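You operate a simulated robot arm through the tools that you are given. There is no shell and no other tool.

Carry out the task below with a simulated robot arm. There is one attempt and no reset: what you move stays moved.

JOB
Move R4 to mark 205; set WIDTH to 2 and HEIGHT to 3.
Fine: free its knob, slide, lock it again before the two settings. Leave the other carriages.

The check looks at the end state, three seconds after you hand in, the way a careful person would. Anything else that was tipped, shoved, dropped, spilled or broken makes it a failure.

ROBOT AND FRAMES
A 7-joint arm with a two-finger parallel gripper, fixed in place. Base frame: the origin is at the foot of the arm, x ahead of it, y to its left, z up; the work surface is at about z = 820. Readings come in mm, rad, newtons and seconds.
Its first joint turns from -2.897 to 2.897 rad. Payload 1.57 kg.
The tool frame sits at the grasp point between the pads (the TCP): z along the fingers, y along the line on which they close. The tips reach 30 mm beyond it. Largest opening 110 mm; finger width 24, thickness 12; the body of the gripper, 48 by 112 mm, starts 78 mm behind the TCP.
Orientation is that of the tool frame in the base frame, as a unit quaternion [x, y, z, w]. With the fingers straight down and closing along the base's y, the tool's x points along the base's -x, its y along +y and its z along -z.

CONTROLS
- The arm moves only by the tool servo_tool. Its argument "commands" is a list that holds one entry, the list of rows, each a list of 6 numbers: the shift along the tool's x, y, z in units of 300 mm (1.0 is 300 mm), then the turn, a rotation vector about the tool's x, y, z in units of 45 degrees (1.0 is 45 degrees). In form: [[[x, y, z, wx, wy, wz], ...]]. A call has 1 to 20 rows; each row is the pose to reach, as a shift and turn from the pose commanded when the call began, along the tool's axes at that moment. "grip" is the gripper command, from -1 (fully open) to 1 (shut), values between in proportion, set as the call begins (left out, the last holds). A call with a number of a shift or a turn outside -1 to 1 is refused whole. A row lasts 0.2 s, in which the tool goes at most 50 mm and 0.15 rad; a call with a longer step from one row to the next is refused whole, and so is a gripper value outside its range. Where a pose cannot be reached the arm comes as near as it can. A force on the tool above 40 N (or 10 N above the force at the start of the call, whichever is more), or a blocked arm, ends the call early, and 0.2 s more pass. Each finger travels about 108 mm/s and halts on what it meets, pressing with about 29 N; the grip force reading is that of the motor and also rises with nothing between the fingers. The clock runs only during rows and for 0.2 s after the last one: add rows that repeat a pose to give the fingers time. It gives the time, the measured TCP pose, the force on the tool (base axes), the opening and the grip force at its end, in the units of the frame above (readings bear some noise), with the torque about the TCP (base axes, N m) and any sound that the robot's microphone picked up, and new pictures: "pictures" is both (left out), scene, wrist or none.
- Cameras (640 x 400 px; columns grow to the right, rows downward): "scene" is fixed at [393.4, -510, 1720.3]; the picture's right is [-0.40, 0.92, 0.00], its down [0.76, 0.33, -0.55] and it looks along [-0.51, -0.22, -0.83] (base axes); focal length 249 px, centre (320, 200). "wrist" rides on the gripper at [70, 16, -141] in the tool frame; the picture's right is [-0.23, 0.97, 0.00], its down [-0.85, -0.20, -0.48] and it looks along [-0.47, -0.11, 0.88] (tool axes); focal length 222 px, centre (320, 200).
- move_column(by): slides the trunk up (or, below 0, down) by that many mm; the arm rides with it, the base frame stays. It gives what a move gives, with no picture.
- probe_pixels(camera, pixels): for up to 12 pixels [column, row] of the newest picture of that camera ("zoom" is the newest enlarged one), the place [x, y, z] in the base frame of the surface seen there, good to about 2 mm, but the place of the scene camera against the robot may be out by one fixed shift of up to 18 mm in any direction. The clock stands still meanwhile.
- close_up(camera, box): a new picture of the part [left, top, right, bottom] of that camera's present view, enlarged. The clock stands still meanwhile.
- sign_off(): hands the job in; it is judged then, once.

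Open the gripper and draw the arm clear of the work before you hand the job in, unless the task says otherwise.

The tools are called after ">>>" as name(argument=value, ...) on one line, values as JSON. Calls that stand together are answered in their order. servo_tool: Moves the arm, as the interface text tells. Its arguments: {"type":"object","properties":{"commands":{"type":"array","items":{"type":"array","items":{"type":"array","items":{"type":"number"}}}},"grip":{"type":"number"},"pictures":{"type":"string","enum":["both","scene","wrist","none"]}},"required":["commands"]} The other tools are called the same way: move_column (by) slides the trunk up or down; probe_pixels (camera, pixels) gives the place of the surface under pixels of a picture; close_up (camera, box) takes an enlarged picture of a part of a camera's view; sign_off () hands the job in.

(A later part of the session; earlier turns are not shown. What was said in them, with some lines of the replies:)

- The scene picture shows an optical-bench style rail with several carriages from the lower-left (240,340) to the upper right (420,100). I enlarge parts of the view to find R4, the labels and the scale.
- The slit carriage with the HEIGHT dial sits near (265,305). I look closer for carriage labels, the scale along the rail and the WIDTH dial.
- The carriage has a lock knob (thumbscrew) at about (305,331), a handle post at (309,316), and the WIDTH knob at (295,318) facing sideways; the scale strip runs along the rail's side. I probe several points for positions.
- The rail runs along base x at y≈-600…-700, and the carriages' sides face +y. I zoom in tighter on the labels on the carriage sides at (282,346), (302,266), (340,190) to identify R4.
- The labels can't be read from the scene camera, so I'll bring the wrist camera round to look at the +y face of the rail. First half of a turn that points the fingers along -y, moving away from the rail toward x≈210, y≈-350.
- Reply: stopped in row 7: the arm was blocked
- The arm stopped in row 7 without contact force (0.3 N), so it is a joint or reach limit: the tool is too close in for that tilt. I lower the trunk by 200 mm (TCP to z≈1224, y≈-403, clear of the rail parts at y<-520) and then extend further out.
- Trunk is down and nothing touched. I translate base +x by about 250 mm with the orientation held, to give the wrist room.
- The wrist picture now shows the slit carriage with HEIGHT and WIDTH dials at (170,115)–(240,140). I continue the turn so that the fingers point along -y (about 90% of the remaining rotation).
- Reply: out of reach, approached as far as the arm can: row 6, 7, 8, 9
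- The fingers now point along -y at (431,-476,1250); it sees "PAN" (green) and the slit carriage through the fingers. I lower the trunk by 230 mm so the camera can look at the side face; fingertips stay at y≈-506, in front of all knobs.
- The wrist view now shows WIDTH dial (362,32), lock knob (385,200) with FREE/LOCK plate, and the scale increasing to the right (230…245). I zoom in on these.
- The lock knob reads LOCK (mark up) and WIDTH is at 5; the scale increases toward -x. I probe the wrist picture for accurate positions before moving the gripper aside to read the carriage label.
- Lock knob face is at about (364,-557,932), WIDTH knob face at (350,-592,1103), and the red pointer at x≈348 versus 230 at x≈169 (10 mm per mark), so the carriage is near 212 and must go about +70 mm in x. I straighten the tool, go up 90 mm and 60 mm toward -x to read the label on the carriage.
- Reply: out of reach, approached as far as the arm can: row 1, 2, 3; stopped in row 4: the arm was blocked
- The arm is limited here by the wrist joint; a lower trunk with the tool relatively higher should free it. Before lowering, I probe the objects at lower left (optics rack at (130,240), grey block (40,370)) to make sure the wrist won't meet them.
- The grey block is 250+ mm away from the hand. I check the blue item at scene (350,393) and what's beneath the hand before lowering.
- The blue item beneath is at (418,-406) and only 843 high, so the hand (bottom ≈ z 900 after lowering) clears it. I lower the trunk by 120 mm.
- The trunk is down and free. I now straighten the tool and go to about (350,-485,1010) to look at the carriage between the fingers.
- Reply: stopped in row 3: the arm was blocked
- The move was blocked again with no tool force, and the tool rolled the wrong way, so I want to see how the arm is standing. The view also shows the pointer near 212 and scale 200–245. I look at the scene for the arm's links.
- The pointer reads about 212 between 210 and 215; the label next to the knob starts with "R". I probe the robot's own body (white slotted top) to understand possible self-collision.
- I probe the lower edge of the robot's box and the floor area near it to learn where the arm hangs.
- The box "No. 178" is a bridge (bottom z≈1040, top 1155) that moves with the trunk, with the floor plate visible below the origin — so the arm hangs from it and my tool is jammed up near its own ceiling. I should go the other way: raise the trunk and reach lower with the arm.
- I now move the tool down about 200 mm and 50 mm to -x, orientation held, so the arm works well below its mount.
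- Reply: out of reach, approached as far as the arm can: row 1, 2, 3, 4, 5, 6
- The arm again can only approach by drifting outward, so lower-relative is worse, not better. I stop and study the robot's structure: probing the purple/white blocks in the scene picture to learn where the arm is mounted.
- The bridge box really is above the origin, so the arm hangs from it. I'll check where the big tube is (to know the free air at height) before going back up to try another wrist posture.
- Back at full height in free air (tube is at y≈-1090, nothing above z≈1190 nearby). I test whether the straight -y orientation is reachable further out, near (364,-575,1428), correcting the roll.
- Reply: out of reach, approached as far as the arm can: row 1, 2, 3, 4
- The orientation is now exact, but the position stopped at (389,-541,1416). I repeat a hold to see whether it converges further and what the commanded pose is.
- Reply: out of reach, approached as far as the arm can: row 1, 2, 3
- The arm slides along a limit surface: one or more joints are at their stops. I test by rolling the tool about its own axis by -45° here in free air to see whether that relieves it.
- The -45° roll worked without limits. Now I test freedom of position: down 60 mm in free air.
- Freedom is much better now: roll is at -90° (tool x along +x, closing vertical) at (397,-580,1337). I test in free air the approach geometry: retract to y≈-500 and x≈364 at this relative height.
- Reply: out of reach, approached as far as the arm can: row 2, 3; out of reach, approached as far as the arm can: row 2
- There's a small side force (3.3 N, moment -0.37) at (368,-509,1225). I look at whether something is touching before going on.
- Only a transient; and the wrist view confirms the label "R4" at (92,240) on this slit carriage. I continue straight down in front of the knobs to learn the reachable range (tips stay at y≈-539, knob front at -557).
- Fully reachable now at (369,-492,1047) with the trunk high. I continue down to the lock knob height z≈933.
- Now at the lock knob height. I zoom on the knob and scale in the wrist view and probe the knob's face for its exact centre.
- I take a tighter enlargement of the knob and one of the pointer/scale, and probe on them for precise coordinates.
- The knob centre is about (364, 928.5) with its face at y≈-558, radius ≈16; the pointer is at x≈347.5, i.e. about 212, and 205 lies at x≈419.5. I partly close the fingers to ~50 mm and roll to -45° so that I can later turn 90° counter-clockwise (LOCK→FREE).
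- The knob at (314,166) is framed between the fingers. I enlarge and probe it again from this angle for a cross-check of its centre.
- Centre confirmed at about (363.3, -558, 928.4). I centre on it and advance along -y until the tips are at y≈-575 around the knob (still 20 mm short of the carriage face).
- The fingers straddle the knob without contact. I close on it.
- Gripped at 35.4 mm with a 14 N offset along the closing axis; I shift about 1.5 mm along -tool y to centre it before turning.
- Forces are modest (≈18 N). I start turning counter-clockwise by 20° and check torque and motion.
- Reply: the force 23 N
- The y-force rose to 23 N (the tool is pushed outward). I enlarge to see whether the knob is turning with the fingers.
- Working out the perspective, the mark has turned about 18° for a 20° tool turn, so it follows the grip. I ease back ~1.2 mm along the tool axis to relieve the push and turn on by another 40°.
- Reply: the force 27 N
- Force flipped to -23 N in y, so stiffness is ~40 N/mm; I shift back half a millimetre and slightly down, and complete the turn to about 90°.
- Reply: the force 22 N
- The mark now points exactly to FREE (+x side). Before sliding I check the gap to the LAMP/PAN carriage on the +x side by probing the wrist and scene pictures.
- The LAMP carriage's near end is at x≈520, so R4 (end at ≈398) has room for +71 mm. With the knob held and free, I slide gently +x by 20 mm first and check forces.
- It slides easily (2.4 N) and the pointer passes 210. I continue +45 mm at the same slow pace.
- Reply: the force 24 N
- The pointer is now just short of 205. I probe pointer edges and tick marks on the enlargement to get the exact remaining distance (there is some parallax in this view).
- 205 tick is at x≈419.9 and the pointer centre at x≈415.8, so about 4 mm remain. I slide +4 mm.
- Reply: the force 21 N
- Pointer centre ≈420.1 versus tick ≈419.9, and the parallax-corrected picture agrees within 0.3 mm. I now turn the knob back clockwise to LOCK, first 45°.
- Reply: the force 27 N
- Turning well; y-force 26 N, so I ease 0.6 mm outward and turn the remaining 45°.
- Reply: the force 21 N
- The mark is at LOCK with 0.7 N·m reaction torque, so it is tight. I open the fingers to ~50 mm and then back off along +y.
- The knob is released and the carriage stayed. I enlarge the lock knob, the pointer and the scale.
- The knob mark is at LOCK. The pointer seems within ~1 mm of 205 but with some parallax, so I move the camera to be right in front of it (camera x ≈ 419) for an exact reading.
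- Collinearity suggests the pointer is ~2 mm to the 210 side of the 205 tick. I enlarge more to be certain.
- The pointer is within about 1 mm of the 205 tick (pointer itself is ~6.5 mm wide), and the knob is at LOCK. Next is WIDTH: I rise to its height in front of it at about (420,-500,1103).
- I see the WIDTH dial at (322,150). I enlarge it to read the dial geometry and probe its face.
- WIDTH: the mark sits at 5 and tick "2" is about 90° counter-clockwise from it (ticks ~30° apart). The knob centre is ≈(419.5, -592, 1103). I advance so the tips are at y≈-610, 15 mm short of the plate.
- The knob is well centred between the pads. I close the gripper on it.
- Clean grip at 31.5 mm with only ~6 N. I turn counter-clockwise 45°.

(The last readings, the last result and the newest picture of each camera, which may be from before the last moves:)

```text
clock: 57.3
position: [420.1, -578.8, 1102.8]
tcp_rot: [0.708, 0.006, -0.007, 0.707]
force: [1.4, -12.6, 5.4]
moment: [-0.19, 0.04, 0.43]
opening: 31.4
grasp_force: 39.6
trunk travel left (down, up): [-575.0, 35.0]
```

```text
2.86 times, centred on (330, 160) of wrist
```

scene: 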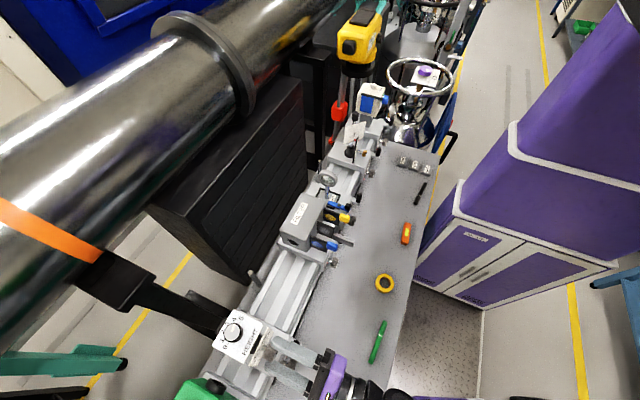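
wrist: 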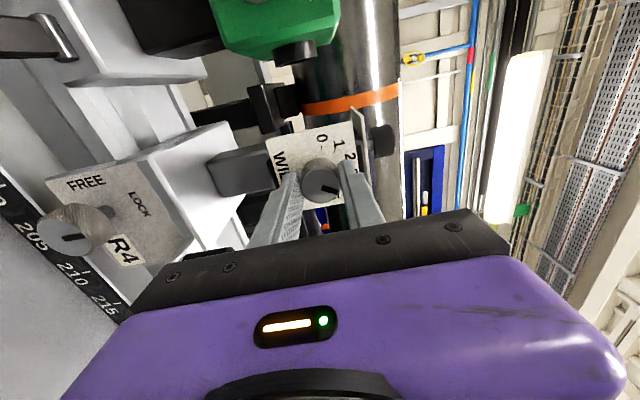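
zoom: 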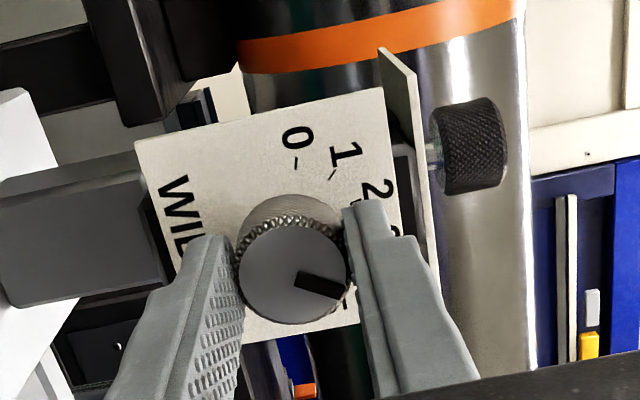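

The knob follows the fingers (mark fixed relative to the pads). I turn the other 45°.

>>> servo_tool(commands=[[[0, 0, 0, 0, 0, -0.15], [0, 0, 0, 0, 0, -0.3], [0, 0, 0, 0, 0, -0.45], [0, 0, 0, 0, 0, -0.6], [0, 0, 0, 0, 0, -0.75], [0, 0, 0, 0, 0, -0.9], [0, 0, 0, 0, 0, -1.0], [0, 0, 0, 0, 0, -1.0]]], pictures="wrist")

>>> close_up(camera="wrist", box=[250, 90, 410, 230])

```text
clock: 59.1
position: [420.0, -579.5, 1102.1]
tcp_rot: [0.652, 0.276, -0.278, 0.649]
force: [-1.5, 0.9, -4.8]
moment: [-0.45, 0.0, -0.54]
opening: 31.1
grasp_force: 39.9
trunk travel left (down, up): [-575.0, 35.0]
```

wrist: 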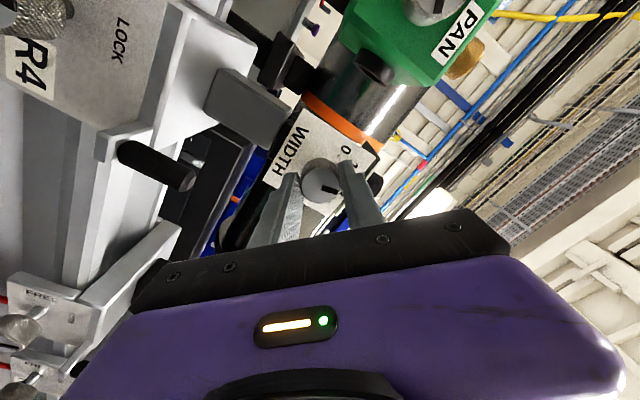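

```text
2.86 times, centred on (330, 160) of wrist
```

zoom: 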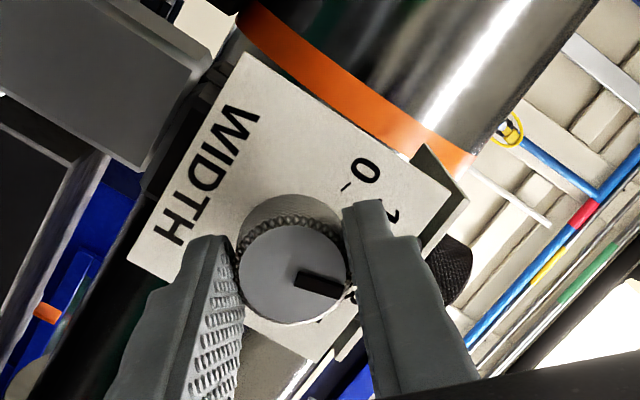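

The mark computes to ~102–105°, i.e. at "2". I open to 50 mm, back off and check the dial directly.

>>> servo_tool(commands=[[[0, 0, 0, 0, 0, 0], [0, 0, 0, 0, 0, 0], [0, 0, 0, 0, 0, 0]]], grip=0.09, pictures="none")

>>> servo_tool(commands=[[[0, 0, -0.08, 0, 0, 0], [0, 0, -0.16, 0, 0, 0], [0, 0, -0.24, 0, 0, 0], [0, 0, -0.3, 0, 0, 0], [0, 0, -0.3, 0, 0, 0]]], pictures="none")

>>> servo_tool(commands=[[[0, 0, 0, 0, 0, 0.167], [0, 0, 0, 0, 0, 0.333], [0, 0, 0, 0, 0, 0.5], [0, 0, 0, 0, 0, 0.667], [0, 0, 0, 0, 0, 0.833], [0, 0, 0, 0, 0, 1.0], [0, 0, 0, 0, 0, 1.0]]], pictures="none")

>>> servo_tool(commands=[[[0, 0, 0, 0, 0, 0.167], [0, 0, 0, 0, 0, 0.333], [0, 0, 0, 0, 0, 0.5], [0, 0, 0, 0, 0, 0.667], [0, 0, 0, 0, 0, 0.833], [0, 0, 0, 0, 0, 1.0], [0, 0, 0, 0, 0, 1.0]]])

>>> close_up(camera="wrist", box=[280, 100, 370, 190])

```text
clock: 59.9
position: [420.1, -578.5, 1102.4]
tcp_rot: [0.652, 0.275, -0.276, 0.65]
force: [0.7, -0.7, -0.3]
moment: [-0.02, -0.03, 0.02]
opening: 50.0
grasp_force: 0.1
trunk travel left (down, up): [-575.0, 35.0]
```

```text
clock: 61.1
position: [420.7, -487.9, 1102.6]
tcp_rot: [0.651, 0.276, -0.276, 0.651]
force: [-0.2, -0.9, -0.4]
moment: [0.0, 0.0, 0.0]
opening: 50.0
grasp_force: 0.0
trunk travel left (down, up): [-575.0, 35.0]
```

```text
clock: 62.7
position: [420.2, -487.9, 1102.5]
tcp_rot: [0.708, 0.004, -0.007, 0.707]
force: [-0.7, 0.6, 0.4]
moment: [0.06, -0.03, 0.04]
opening: 50.3
grasp_force: 0.0
trunk travel left (down, up): [-575.0, 35.0]
```

```text
clock: 64.3
position: [420.3, -488.1, 1102.7]
tcp_rot: [0.656, -0.266, 0.265, 0.655]
force: [1.0, -0.4, -0.3]
moment: [-0.03, -0.01, -0.01]
opening: 50.2
grasp_force: 0.0
trunk travel left (down, up): [-575.0, 35.0]
```

scene: 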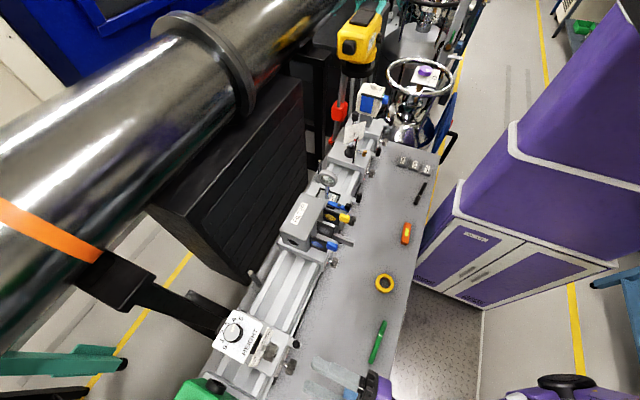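
wrist: 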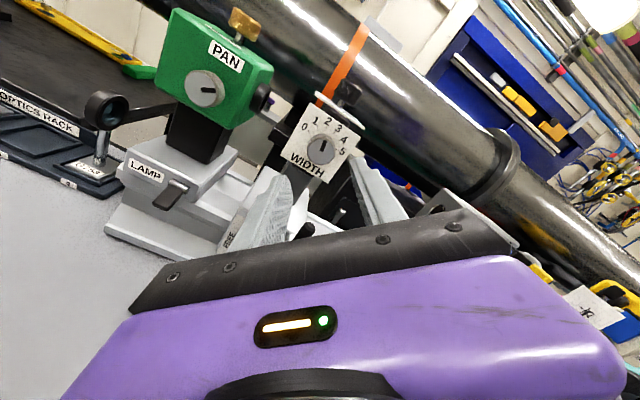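

```text
4.44 times, centred on (325, 145) of wrist
```

zoom: 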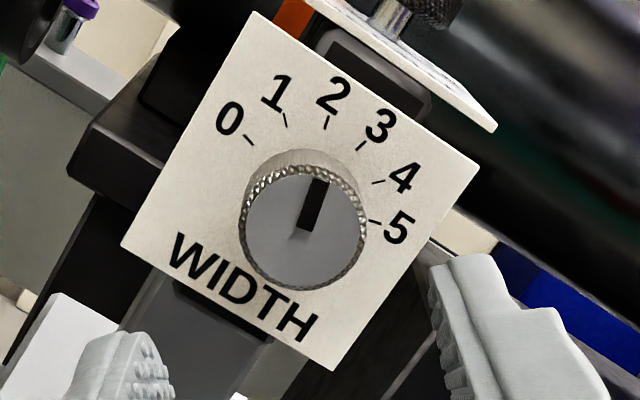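

WIDTH now reads 2 (mark aligned with the tick). For HEIGHT I need the tool pointing down above the knob near (420,-680,1187): first rise and tilt the tool down by 45° in free space in front.

>>> servo_tool(commands=[[[0.058, 0.06, 0.005, 0.12, -0.116, 0], [0.116, 0.12, 0.011, 0.239, -0.232, 0], [0.174, 0.18, 0.016, 0.359, -0.349, 0], [0.233, 0.239, 0.022, 0.478, -0.465, 0], [0.291, 0.299, 0.027, 0.598, -0.581, 0], [0.349, 0.359, 0.033, 0.717, -0.697, 0], [0.349, 0.359, 0.033, 0.717, -0.697, 0]]])

```text
clock: 65.9
position: [421.1, -497.8, 1252.5]
tcp_rot: [0.856, -0.348, 0.141, 0.355]
force: [0.5, -0.2, -0.7]
moment: [0.02, -0.01, 0.02]
opening: 50.3
grasp_force: 0.1
trunk travel left (down, up): [-575.0, 35.0]
```

scene: 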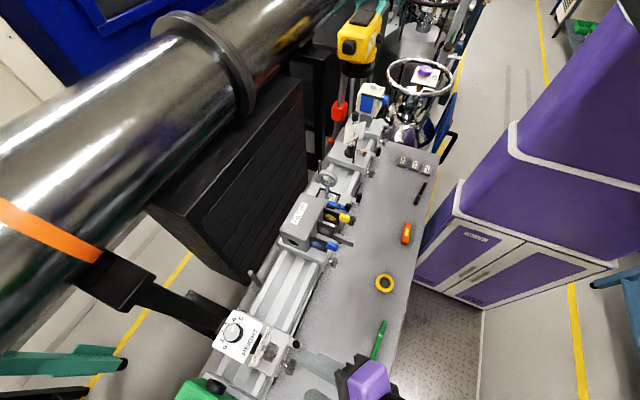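
wrist: 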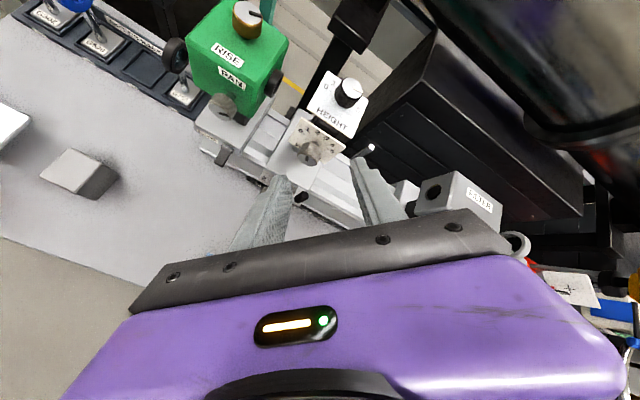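

Good, 45° down, and the HEIGHT knob is visible at (348,92). I tilt the remaining 45° while rising to z≈1330.

>>> servo_tool(commands=[[[0.03, 0.031, -0.02, 0.12, -0.116, 0], [0.06, 0.062, -0.039, 0.239, -0.232, 0], [0.09, 0.093, -0.059, 0.359, -0.349, 0], [0.12, 0.125, -0.079, 0.478, -0.465, 0], [0.15, 0.156, -0.098, 0.598, -0.581, 0], [0.18, 0.187, -0.118, 0.717, -0.697, 0], [0.18, 0.187, -0.118, 0.717, -0.697, 0]]])

```text
clock: 67.5
position: [421.9, -528.5, 1333.6]
tcp_rot: [0.926, -0.376, -0.001, -0.001]
force: [0.4, 0.1, -0.4]
moment: [0.01, 0.0, -0.01]
opening: 50.1
grasp_force: 0.0
trunk travel left (down, up): [-575.0, 35.0]
```

scene: 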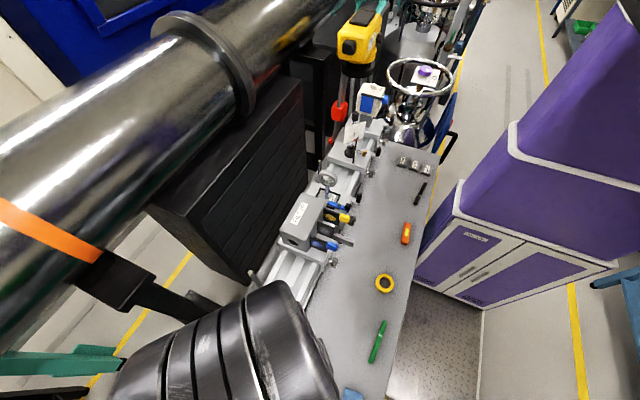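
wrist: 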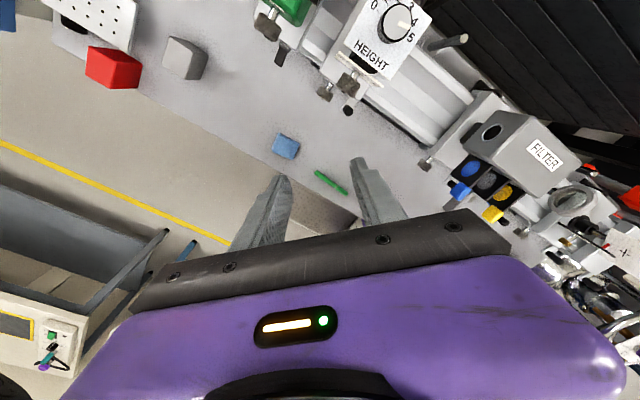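

The tool points straight down. I enlarge the HEIGHT dial at the top of the wrist view and probe it.

>>> close_up(camera="wrist", box=[340, 0, 450, 70])

>>> probe_pixels(camera="wrist", pixels=[[398, 22], [390, 22], [406, 22], [398, 30], [398, 14], [370, 60], [420, 10], [358, 10]])

```text
5.71 times, centred on (395, 35) of wrist
```

zoom: 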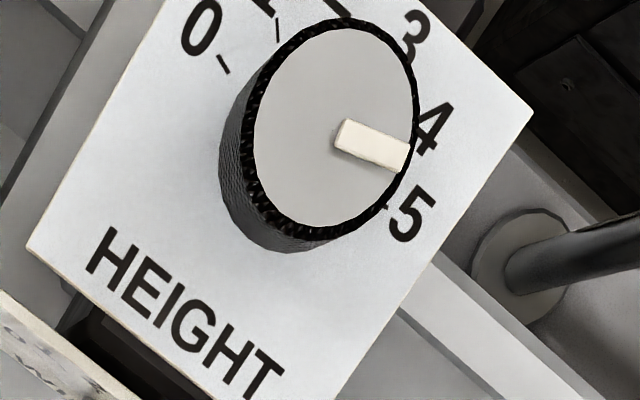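

```text
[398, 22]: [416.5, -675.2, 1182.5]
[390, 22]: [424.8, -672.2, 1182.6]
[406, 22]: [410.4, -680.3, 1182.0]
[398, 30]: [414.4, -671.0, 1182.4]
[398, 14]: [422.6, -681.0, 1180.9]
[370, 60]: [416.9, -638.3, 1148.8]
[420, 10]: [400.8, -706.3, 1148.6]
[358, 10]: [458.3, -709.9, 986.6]
```

The HEIGHT knob top is at about (417,-676,1182), plate at z≈1149. I move over it at z≈1330 for a good view of its dial.

>>> servo_tool(commands=[[[0.083, 0.09, 0, 0, 0, 0], [0.167, 0.181, 0, 0, 0, 0], [0.25, 0.271, 0, 0, 0, 0], [0.334, 0.362, 0, 0, 0, 0], [0.334, 0.362, 0, 0, 0, 0]]])

>>> close_up(camera="wrist", box=[260, 90, 400, 210])

```text
clock: 68.7
position: [414.7, -676.0, 1334.5]
tcp_rot: [0.926, -0.378, -0.001, 0.0]
force: [-1.5, -1.0, -0.1]
moment: [-0.01, 0.0, -0.01]
opening: 49.9
grasp_force: 0.0
trunk travel left (down, up): [-575.0, 35.0]
```

scene: 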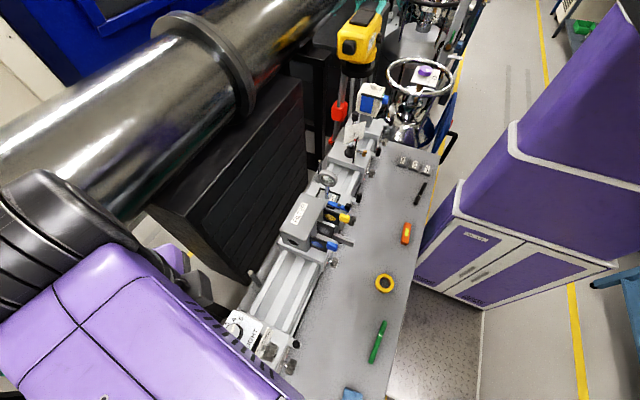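
wrist: 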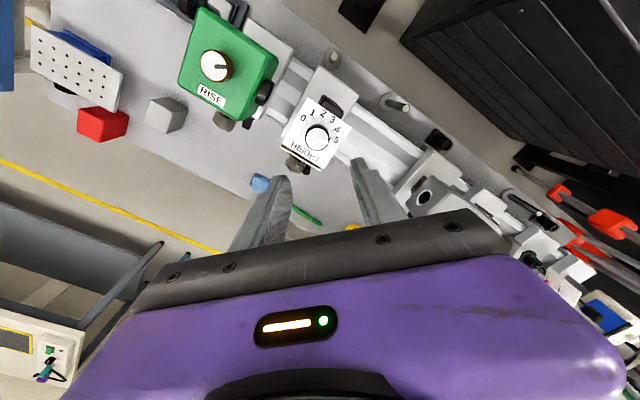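

```text
3.33 times, centred on (330, 150) of wrist
```

zoom: 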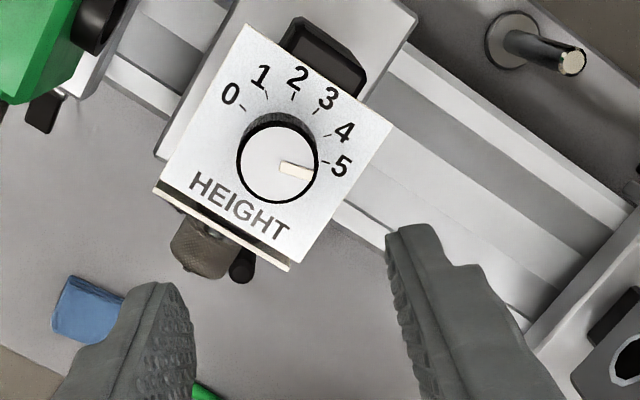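

I enlarge the HEIGHT dial further to read the mark against the ticks, and probe the top of the knob.

>>> close_up(camera="wrist", box=[285, 95, 355, 165])

>>> probe_pixels(camera="zoom", pixels=[[300, 250], [260, 250], [340, 250], [300, 210], [300, 290], [280, 230], [320, 270], [150, 130], [440, 220]])

```text
5.71 times, centred on (320, 130) of wrist
```

zoom: 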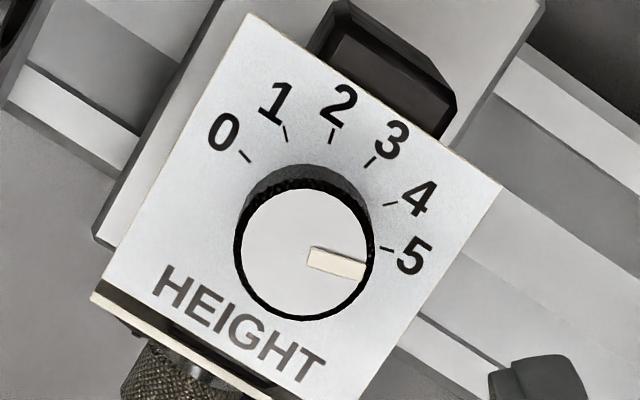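

```text
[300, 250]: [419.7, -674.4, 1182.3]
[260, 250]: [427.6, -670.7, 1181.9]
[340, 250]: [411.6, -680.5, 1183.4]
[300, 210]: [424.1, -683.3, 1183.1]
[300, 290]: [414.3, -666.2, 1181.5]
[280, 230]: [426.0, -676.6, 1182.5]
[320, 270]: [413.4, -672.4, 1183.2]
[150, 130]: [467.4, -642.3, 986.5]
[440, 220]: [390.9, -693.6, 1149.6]
```

The mark on HEIGHT points at 5 when the knob's height parallax is accounted for (mark ≈116°, tick 5 ≈119°, ticks 30° apart), so it must go 60° counter-clockwise to 3. I probe the RISE knob and green box beside it to be sure of clearance for the descent.

>>> probe_pixels(camera="wrist", pixels=[[213, 65], [240, 40], [270, 80], [268, 92], [330, 60], [395, 105], [437, 140], [425, 195]])

```text
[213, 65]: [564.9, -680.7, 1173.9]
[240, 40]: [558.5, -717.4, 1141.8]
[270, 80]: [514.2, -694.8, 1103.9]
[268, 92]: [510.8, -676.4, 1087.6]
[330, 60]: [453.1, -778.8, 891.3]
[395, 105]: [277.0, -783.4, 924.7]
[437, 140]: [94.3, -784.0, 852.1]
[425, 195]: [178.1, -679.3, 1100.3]
```

All neighbours are below z≈1175 and over 85 mm away. I centre over the knob and descend to z≈1250 first.

>>> servo_tool(commands=[[[0.0054, -0.0169, 0, 0, 0, 0], [0.0054, -0.0169, 0.1, 0, 0, 0], [0.0054, -0.0169, 0.2, 0, 0, 0], [0.0054, -0.0169, 0.28, 0, 0, 0], [0.0054, -0.0169, 0.28, 0, 0, 0]]], pictures="wrist")

>>> close_up(camera="wrist", box=[260, 90, 400, 210])

```text
clock: 69.9
position: [419.6, -674.2, 1247.7]
tcp_rot: [0.926, -0.377, -0.002, -0.001]
force: [0.3, 0.8, -0.1]
moment: [0.01, 0.01, 0.04]
opening: 50.3
grasp_force: 0.0
trunk travel left (down, up): [-575.0, 35.0]
```

wrist: 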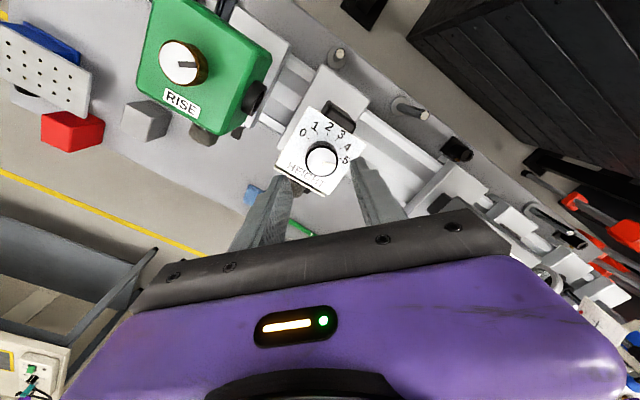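

```text
3.33 times, centred on (330, 150) of wrist
```

zoom: 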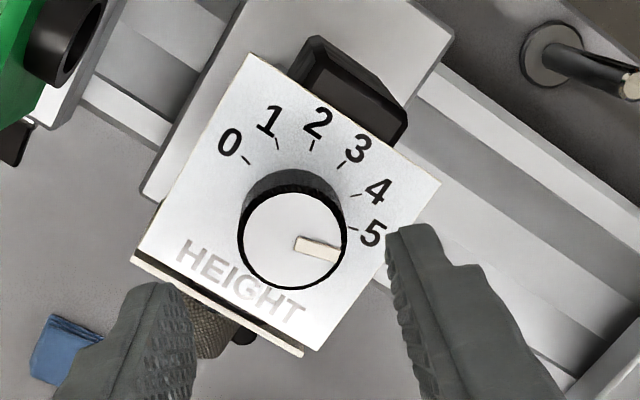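

The knob is centred between the pads. I descend the last 60 mm, leaving the tips ~8 mm above the plate, and close.

>>> servo_tool(commands=[[[0, 0, 0.07, 0, 0, 0], [0, 0, 0.13, 0, 0, 0], [0, 0, 0.17, 0, 0, 0], [0, 0, 0.2, 0, 0, 0], [0, 0, 0.2, 0, 0, 0]]], pictures="wrist")

>>> close_up(camera="wrist", box=[260, 110, 400, 230])

```text
clock: 71.1
position: [420.2, -673.4, 1188.7]
tcp_rot: [0.926, -0.377, -0.001, 0.0]
force: [0.1, 0.5, -0.5]
moment: [0.0, -0.03, -0.02]
opening: 50.1
grasp_force: 0.0
trunk travel left (down, up): [-575.0, 35.0]
```

wrist: 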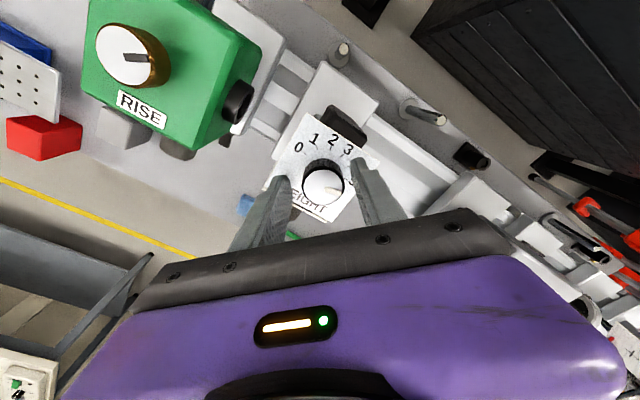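

```text
3.33 times, centred on (330, 170) of wrist
```

zoom: 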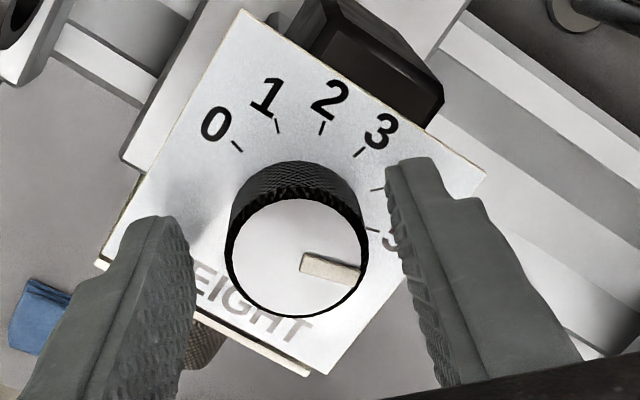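

Fingers straddle the HEIGHT knob with clearance. I close.

>>> servo_tool(commands=[[[0, 0, 0, 0, 0, 0], [0, 0, 0, 0, 0, 0], [0, 0, 0, 0, 0, 0]]], grip=1.0, pictures="none")

```text
clock: 71.9
position: [419.8, -675.4, 1189.9]
tcp_rot: [0.926, -0.377, -0.001, 0.001]
force: [-7.7, -13.6, -2.2]
moment: [-0.63, -0.37, 0.18]
opening: 31.4
grasp_force: 40.6
trunk travel left (down, up): [-575.0, 35.0]
```

A 15 N side load along the closing axis; I shift 0.5 mm to relieve it and turn counter-clockwise 30°.

>>> servo_tool(commands=[[[0, 0.002, 0, 0, 0, 0], [0, 0.002, 0, 0, 0, -0.13], [0, 0.002, 0, 0, 0, -0.27], [0, 0.002, 0, 0, 0, -0.4], [0, 0.002, 0, 0, 0, -0.53], [0, 0.002, 0, 0, 0, -0.667], [0, 0.002, 0, 0, 0, -0.667]]], pictures="wrist")

>>> close_up(camera="wrist", box=[260, 110, 400, 230])

```text
clock: 73.5
position: [418.5, -674.3, 1188.7]
tcp_rot: [0.992, -0.123, -0.002, 0.0]
force: [-11.0, -16.4, -1.9]
moment: [-0.11, 0.84, 0.0]
opening: 31.0
grasp_force: 39.9
trunk travel left (down, up): [-575.0, 35.0]
```

wrist: 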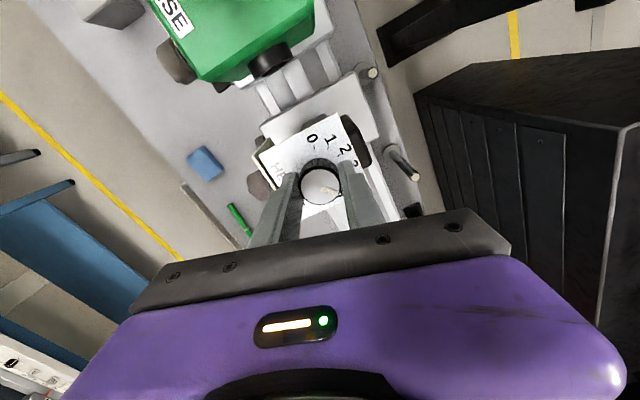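

```text
3.33 times, centred on (330, 170) of wrist
```

zoom: 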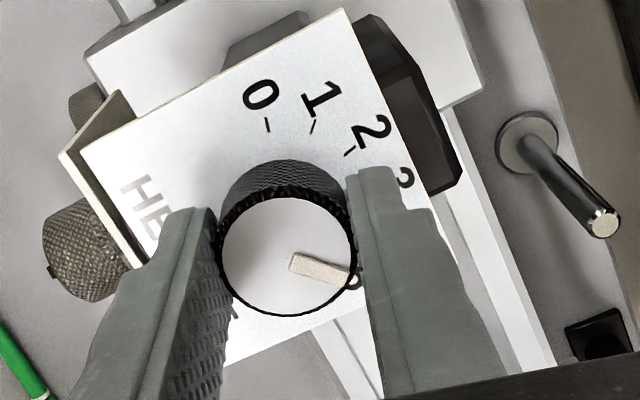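

The mark is now about at 4 (≈91°). I relieve the side load a bit more and turn another ~32° to reach 3.

>>> servo_tool(commands=[[[-0.0007, 0.002, 0, 0, 0, 0], [-0.0007, 0.002, 0, 0, 0, -0.14], [-0.0007, 0.002, 0, 0, 0, -0.28], [-0.0007, 0.002, 0, 0, 0, -0.42], [-0.0007, 0.002, 0, 0, 0, -0.56], [-0.0007, 0.002, 0, 0, 0, -0.71], [-0.0007, 0.002, 0, 0, 0, -0.71]]], pictures="wrist")

>>> close_up(camera="wrist", box=[260, 110, 400, 230])

```text
clock: 75.1
position: [418.8, -675.1, 1190.3]
tcp_rot: [0.988, 0.155, 0.0, -0.001]
force: [-11.8, -9.1, -2.7]
moment: [-0.79, 0.89, 0.02]
opening: 31.2
grasp_force: 40.4
trunk travel left (down, up): [-575.0, 35.0]
```

wrist: 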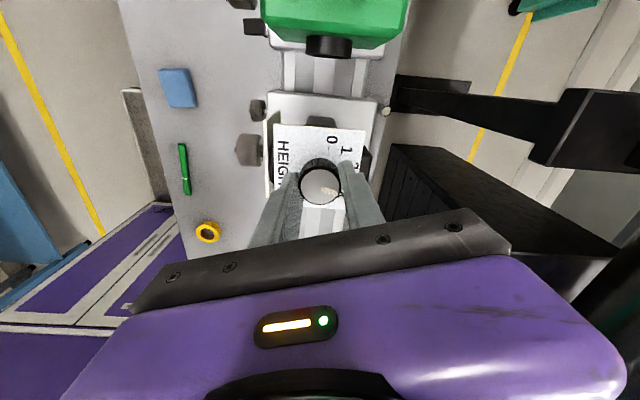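

```text
3.33 times, centred on (330, 170) of wrist
```

zoom: 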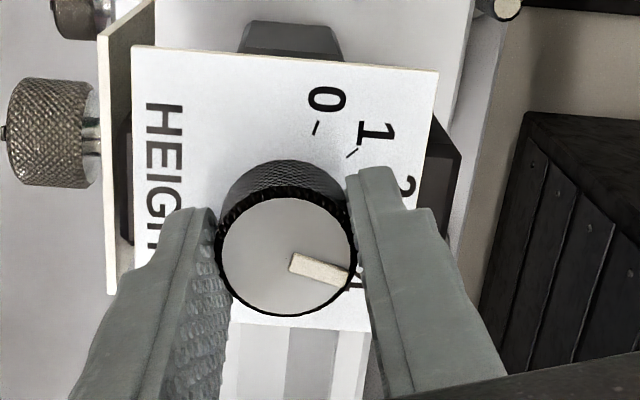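

The mark computes to 60°, right at tick 3. I open the fingers and rise to inspect.

>>> servo_tool(commands=[[[0, 0, 0, 0, 0, 0], [0, 0, 0, 0, 0, 0], [0, 0, 0, 0, 0, 0]]], grip=0.0, pictures="none")

>>> servo_tool(commands=[[[0, 0, -0.05, 0, 0, 0], [0, 0, -0.13, 0, 0, 0], [0, 0, -0.23, 0, 0, 0], [0, 0, -0.34, 0, 0, 0], [0, 0, -0.45, 0, 0, 0], [0, 0, -0.45, 0, 0, 0]]])

>>> close_up(camera="wrist", box=[280, 90, 360, 180])

```text
clock: 75.9
position: [418.9, -675.2, 1190.1]
tcp_rot: [0.988, 0.154, -0.001, -0.001]
force: [0.4, 0.0, -0.3]
moment: [-0.02, 0.0, -0.04]
opening: 55.1
grasp_force: 0.1
trunk travel left (down, up): [-575.0, 35.0]
```

```text
clock: 77.3
position: [416.7, -675.6, 1322.9]
tcp_rot: [0.988, 0.153, -0.001, -0.002]
force: [-0.5, -0.2, -1.0]
moment: [-0.02, 0.01, 0.02]
opening: 54.9
grasp_force: 0.1
trunk travel left (down, up): [-575.0, 35.0]
```

scene: 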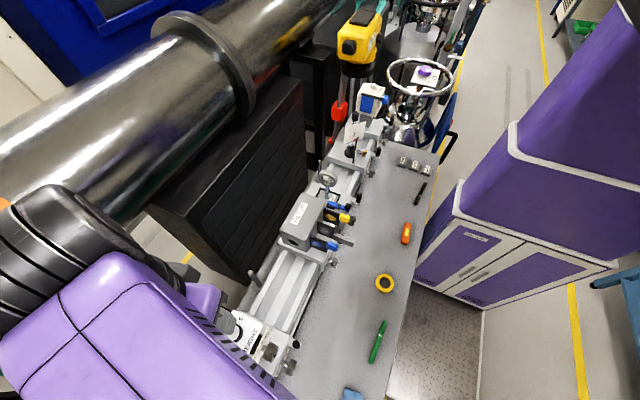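
wrist: 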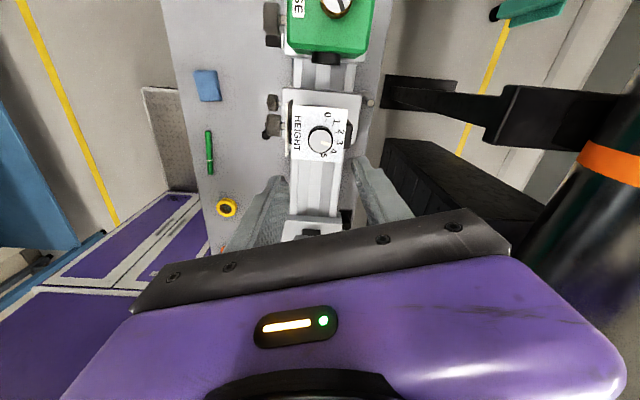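

```text
4.44 times, centred on (320, 135) of wrist
```

zoom: 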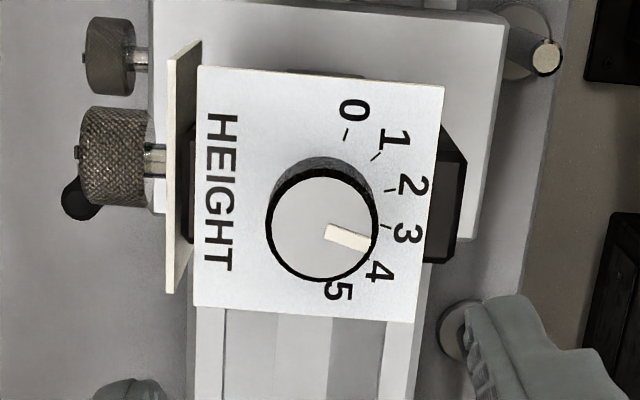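

HEIGHT's mark lines up with tick 3 (≈120° against ≈121°) once the knob height is accounted for. I now retreat along +y at this height, then go back for a final check of the pointer and lock.

>>> servo_tool(commands=[[[0.036, -0.112, 0, 0, 0, 0], [0.072, -0.223, 0, 0, 0, 0], [0.107, -0.335, 0, 0, 0, 0], [0.143, -0.446, 0, 0, 0, 0], [0.179, -0.558, 0, 0, 0, 0], [0.179, -0.558, 0, 0, 0, 0]]], pictures="none")

>>> servo_tool(commands=[[[0, 0, 0, 0, 0, 0.17], [0, 0, 0, 0, 0, 0.34], [0, 0, 0, 0, 0, 0.51], [0, 0, 0, 0, 0, 0.68], [0, 0, 0, 0, 0, 0.85], [0, 0, 0, 0, 0, 1.0], [0, 0, 0, 0, 0, 1.0]]], pictures="none")

>>> servo_tool(commands=[[[0, 0, 0, 0, 0, 0.13], [0, 0, 0, 0, 0, 0.26], [0, 0, 0, 0, 0, 0.38], [0, 0, 0, 0, 0, 0.38]]])

```text
clock: 78.7
position: [421.0, -499.8, 1323.6]
tcp_rot: [0.988, 0.154, -0.001, -0.001]
force: [0.2, 0.0, -1.2]
moment: [-0.02, 0.01, 0.0]
opening: 55.3
grasp_force: 0.0
trunk travel left (down, up): [-575.0, 35.0]
```

```text
clock: 80.3
position: [419.9, -499.7, 1324.0]
tcp_rot: [0.972, -0.237, -0.003, -0.001]
force: [-0.9, -0.2, -0.2]
moment: [0.01, 0.0, 0.01]
opening: 55.0
grasp_force: 0.1
trunk travel left (down, up): [-575.0, 35.0]
```

```text
clock: 81.3
position: [420.0, -498.0, 1324.7]
tcp_rot: [0.926, -0.378, -0.001, 0.001]
force: [0.0, 0.3, 0.0]
moment: [-0.02, -0.03, 0.01]
opening: 55.1
grasp_force: 0.1
trunk travel left (down, up): [-575.0, 35.0]
```

scene: 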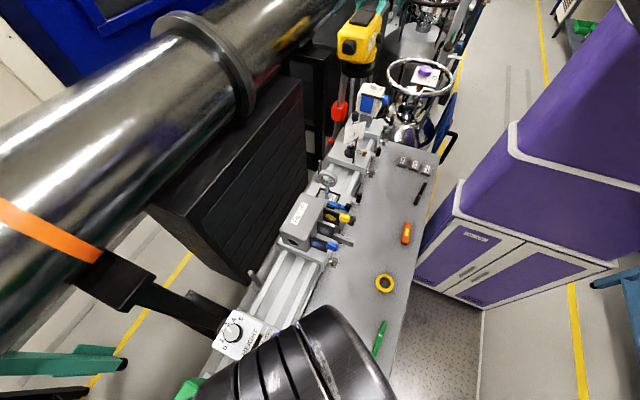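
wrist: 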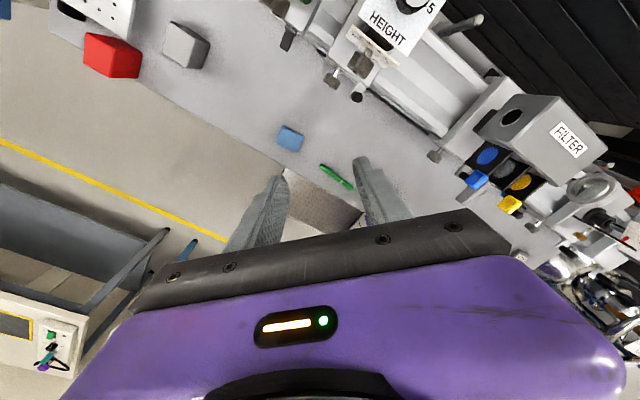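

I check HEIGHT from the scene camera as well, and tilt the tool back toward horizontal in front of the rail.

>>> close_up(camera="scene", box=[205, 300, 275, 370])

>>> servo_tool(commands=[[[-0.004, -0.004, 0.044, -0.119, 0.116, 0], [-0.008, -0.008, 0.089, -0.238, 0.233, 0], [-0.012, -0.012, 0.133, -0.357, 0.35, 0], [-0.015, -0.016, 0.178, -0.477, 0.466, 0], [-0.019, -0.02, 0.222, -0.596, 0.583, 0], [-0.023, -0.024, 0.267, -0.715, 0.699, 0], [-0.023, -0.024, 0.267, -0.715, 0.699, 0]]])

>>> close_up(camera="wrist", box=[280, 40, 400, 180])

```text
5.71 times, centred on (240, 335) of scene
```

zoom: 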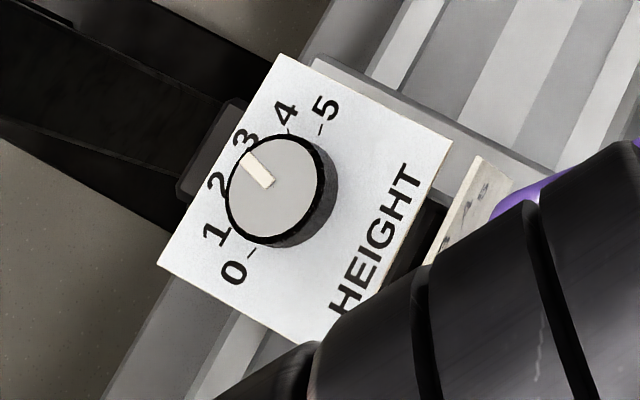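

```text
clock: 82.9
position: [420.3, -489.9, 1243.6]
tcp_rot: [0.856, -0.349, 0.143, 0.355]
force: [-0.4, -0.6, 0.2]
moment: [0.0, -0.03, -0.02]
opening: 55.1
grasp_force: 0.1
trunk travel left (down, up): [-575.0, 35.0]
```

scene: 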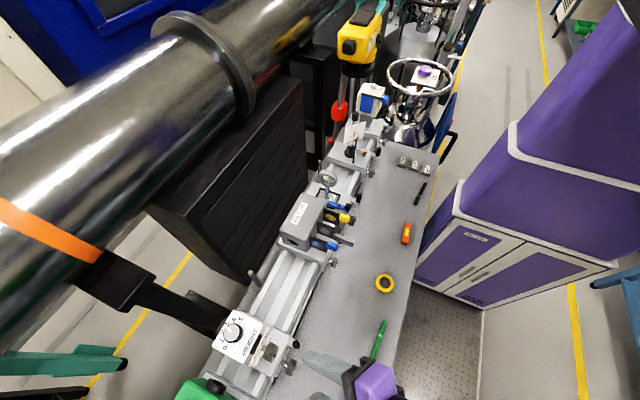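
wrist: 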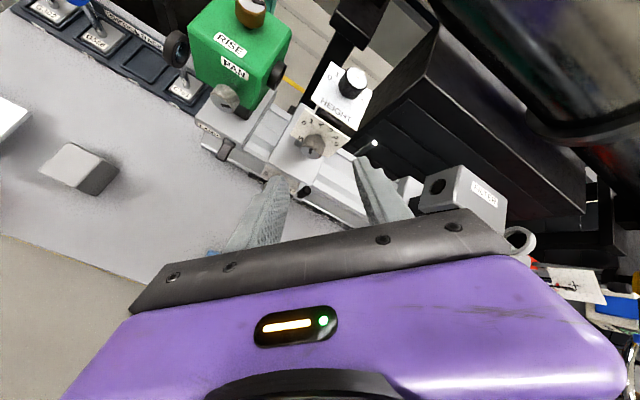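

```text
2.86 times, centred on (340, 110) of wrist
```

zoom: 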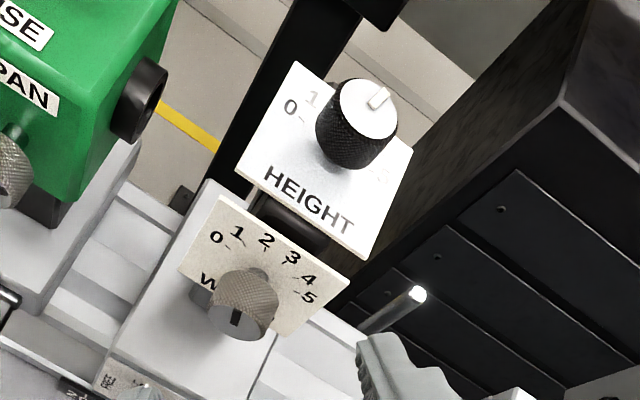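

From the scene the HEIGHT mark also points at 3. I tilt back to horizontal and go down in front of the scale for a last check of the pointer and the lock mark.

>>> servo_tool(commands=[[[-0.041, -0.043, 0.051, -0.119, 0.116, 0], [-0.081, -0.085, 0.102, -0.238, 0.233, 0], [-0.122, -0.128, 0.153, -0.357, 0.35, 0], [-0.163, -0.17, 0.205, -0.477, 0.466, 0], [-0.203, -0.213, 0.256, -0.596, 0.583, 0], [-0.244, -0.255, 0.307, -0.715, 0.699, 0], [-0.244, -0.255, 0.307, -0.715, 0.699, 0]]], pictures="wrist")

```text
clock: 84.5
position: [420.7, -476.5, 1104.6]
tcp_rot: [0.655, -0.266, 0.266, 0.655]
force: [-0.4, 0.7, 0.0]
moment: [-0.01, 0.01, 0.0]
opening: 54.7
grasp_force: 0.0
trunk travel left (down, up): [-575.0, 35.0]
```

wrist: 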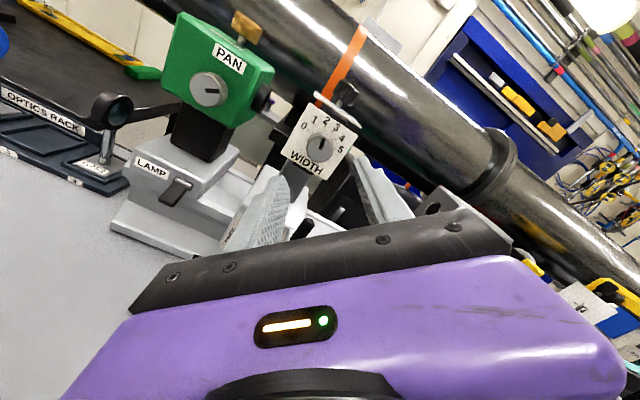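

Dial WIDTH still reads 2. I go down and sideways so the camera is directly in front of the pointer (camera x≈420), opening the fingers fully to get them out of view.

>>> servo_tool(commands=[[[-0.09, -0.06, 0, 0, 0, 0], [-0.18, -0.12, 0, 0, 0, 0], [-0.27, -0.18, 0, 0, 0, 0], [-0.36, -0.24, 0, 0, 0, 0], [-0.45, -0.3, 0, 0, 0, 0], [-0.537, -0.361, 0, 0, 0, 0], [-0.537, -0.361, 0, 0, 0, 0], [-0.537, -0.361, 0, 0, 0, 0]]], grip=-1.0)

>>> close_up(camera="wrist", box=[240, 130, 310, 190])

```text
clock: 86.3
position: [381.4, -478.9, 913.7]
tcp_rot: [0.656, -0.266, 0.267, 0.654]
force: [-0.1, 0.3, 0.0]
moment: [-0.01, 0.01, -0.01]
opening: 110.2
grasp_force: 0.0
out of reach, approached as far as the arm can: row 4
trunk travel left (down, up): [-575.0, 35.0]
```

scene: 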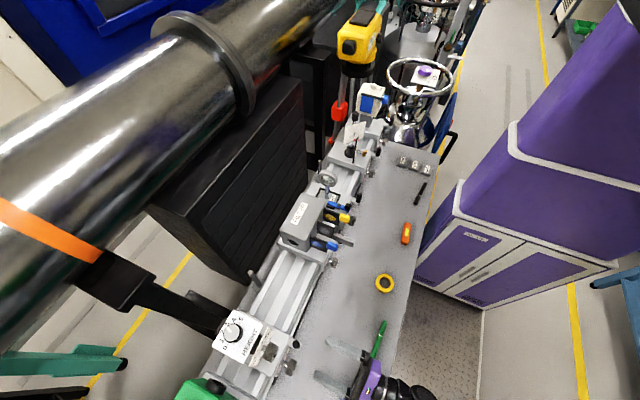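
wrist: 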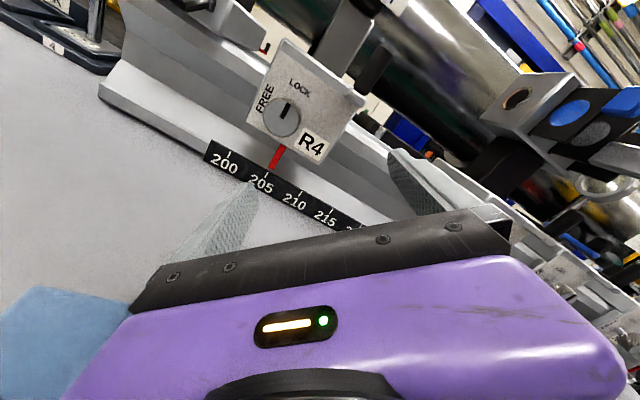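

```text
6.67 times, centred on (275, 160) of wrist
```

zoom: 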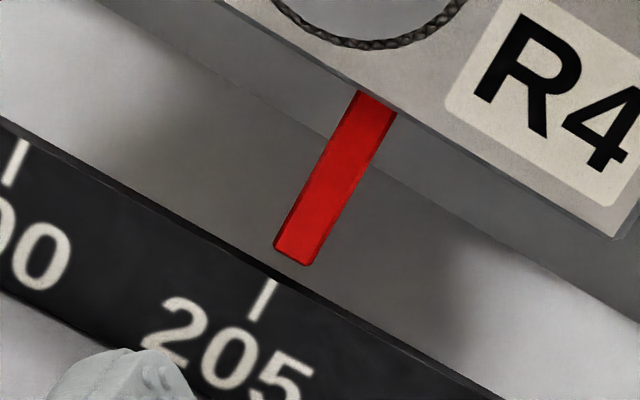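

The pointer's centre line meets the 205 tick within about 0.8 mm. I enlarge the lock knob once more to verify it is fully at LOCK.

>>> close_up(camera="wrist", box=[240, 60, 350, 165])

>>> close_up(camera="scene", box=[180, 230, 400, 400])

```text
3.81 times, centred on (295, 112) of wrist
```

zoom: 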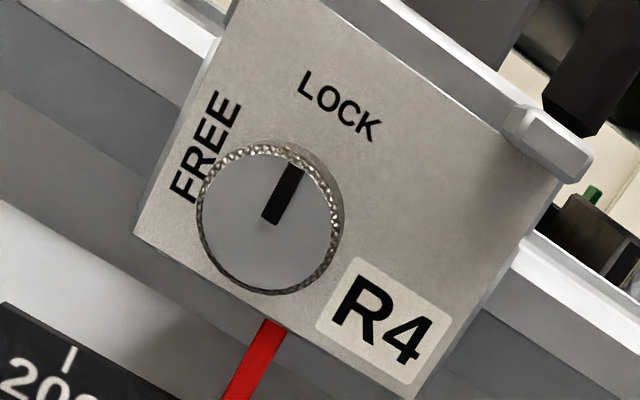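

```text
2.35 times, centred on (290, 315) of scene
```

zoom: 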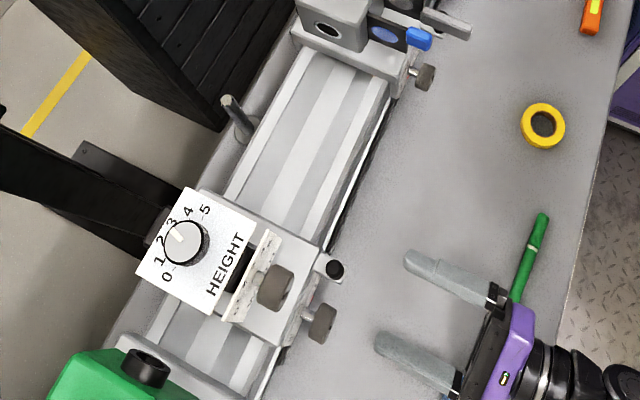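

The lock mark is at LOCK just as at the start, HEIGHT shows 3, and the other carriages and table items are where they were. I draw the arm up and away from the work with the gripper open.

>>> servo_tool(commands=[[[0, 0, -0.04, 0, 0, 0], [0.1, 0.1, -0.067, 0, 0, 0], [0.2, 0.2, -0.067, 0, 0, 0], [0.3, 0.3, -0.067, 0, 0, 0], [0.4, 0.4, -0.067, 0, 0, 0], [0.5, 0.5, -0.067, 0, 0, 0], [0.58, 0.597, -0.067, 0, 0, 0], [0.58, 0.597, -0.067, 0, 0, 0]]], grip=-1.0)

>>> close_up(camera="scene", box=[180, 230, 400, 400])

>>> close_up(camera="scene", box=[260, 80, 440, 270])

```text
clock: 88.1
position: [378.0, -455.5, 1166.0]
tcp_rot: [0.656, -0.266, 0.266, 0.654]
force: [-0.4, 0.0, 0.0]
moment: [0.01, 0.03, 0.02]
opening: 109.9
grasp_force: 0.1
trunk travel left (down, up): [-575.0, 35.0]
```

scene: 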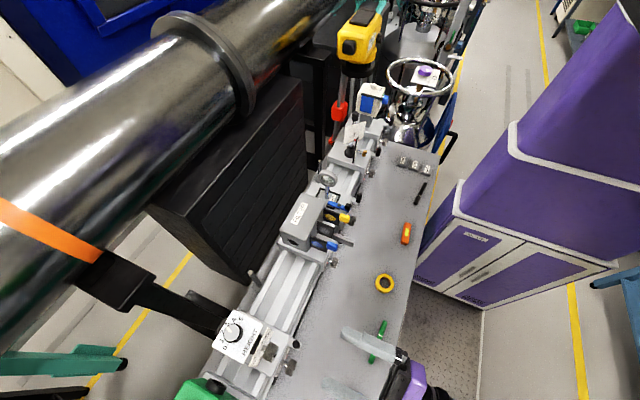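
wrist: 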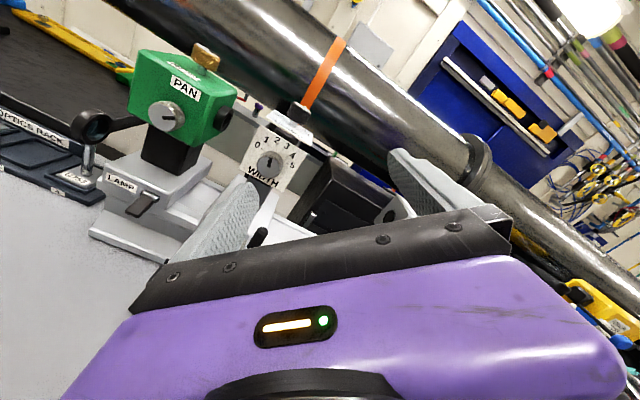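

```text
2.35 times, centred on (290, 315) of scene
```

zoom: 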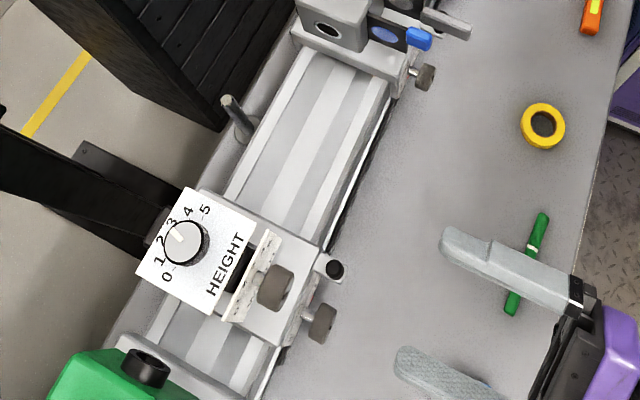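

```text
2.11 times, centred on (350, 175) of scene
```

zoom: 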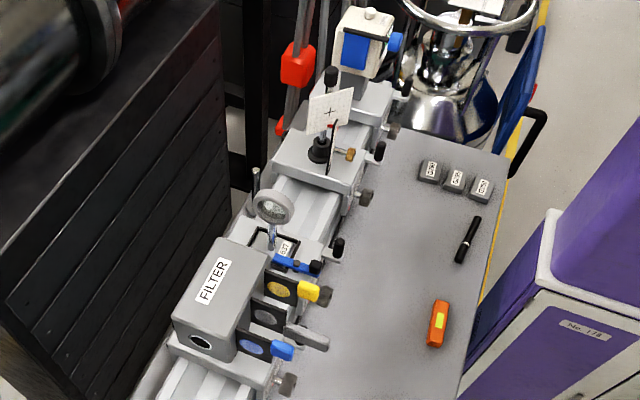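

All readings agree: R4's pointer at 205, lock knob at LOCK, WIDTH at 2, HEIGHT at 3; the other carriages and items are undisturbed, and the open gripper is clear at (378,-455,1166). I hand in the job.

>>> sign_off()

```text
The job is handed in.
```

R4 is at mark 205 with its knob locked again. WIDTH is set to 2 and HEIGHT to 3. The job is handed in; the check has not reported a result.

- **Position:** the pointer sits about 0.8 mm from the 205 tick, on the 210 side (10 mm per mark).
- **Lock:** the knob's mark is back at LOCK, as at the start, and the knob gave firm resistance (0.7 N·m) at the end of the turn.
- **Settings:** WIDTH reads about 1.95 to 2.0. HEIGHT reads between about 2.9 and 3, so it may be slightly toward 2.
- **Surroundings:** in the last pictures the other carriages and the items on the table look where they were. I left the arm drawn clear with the gripper open.
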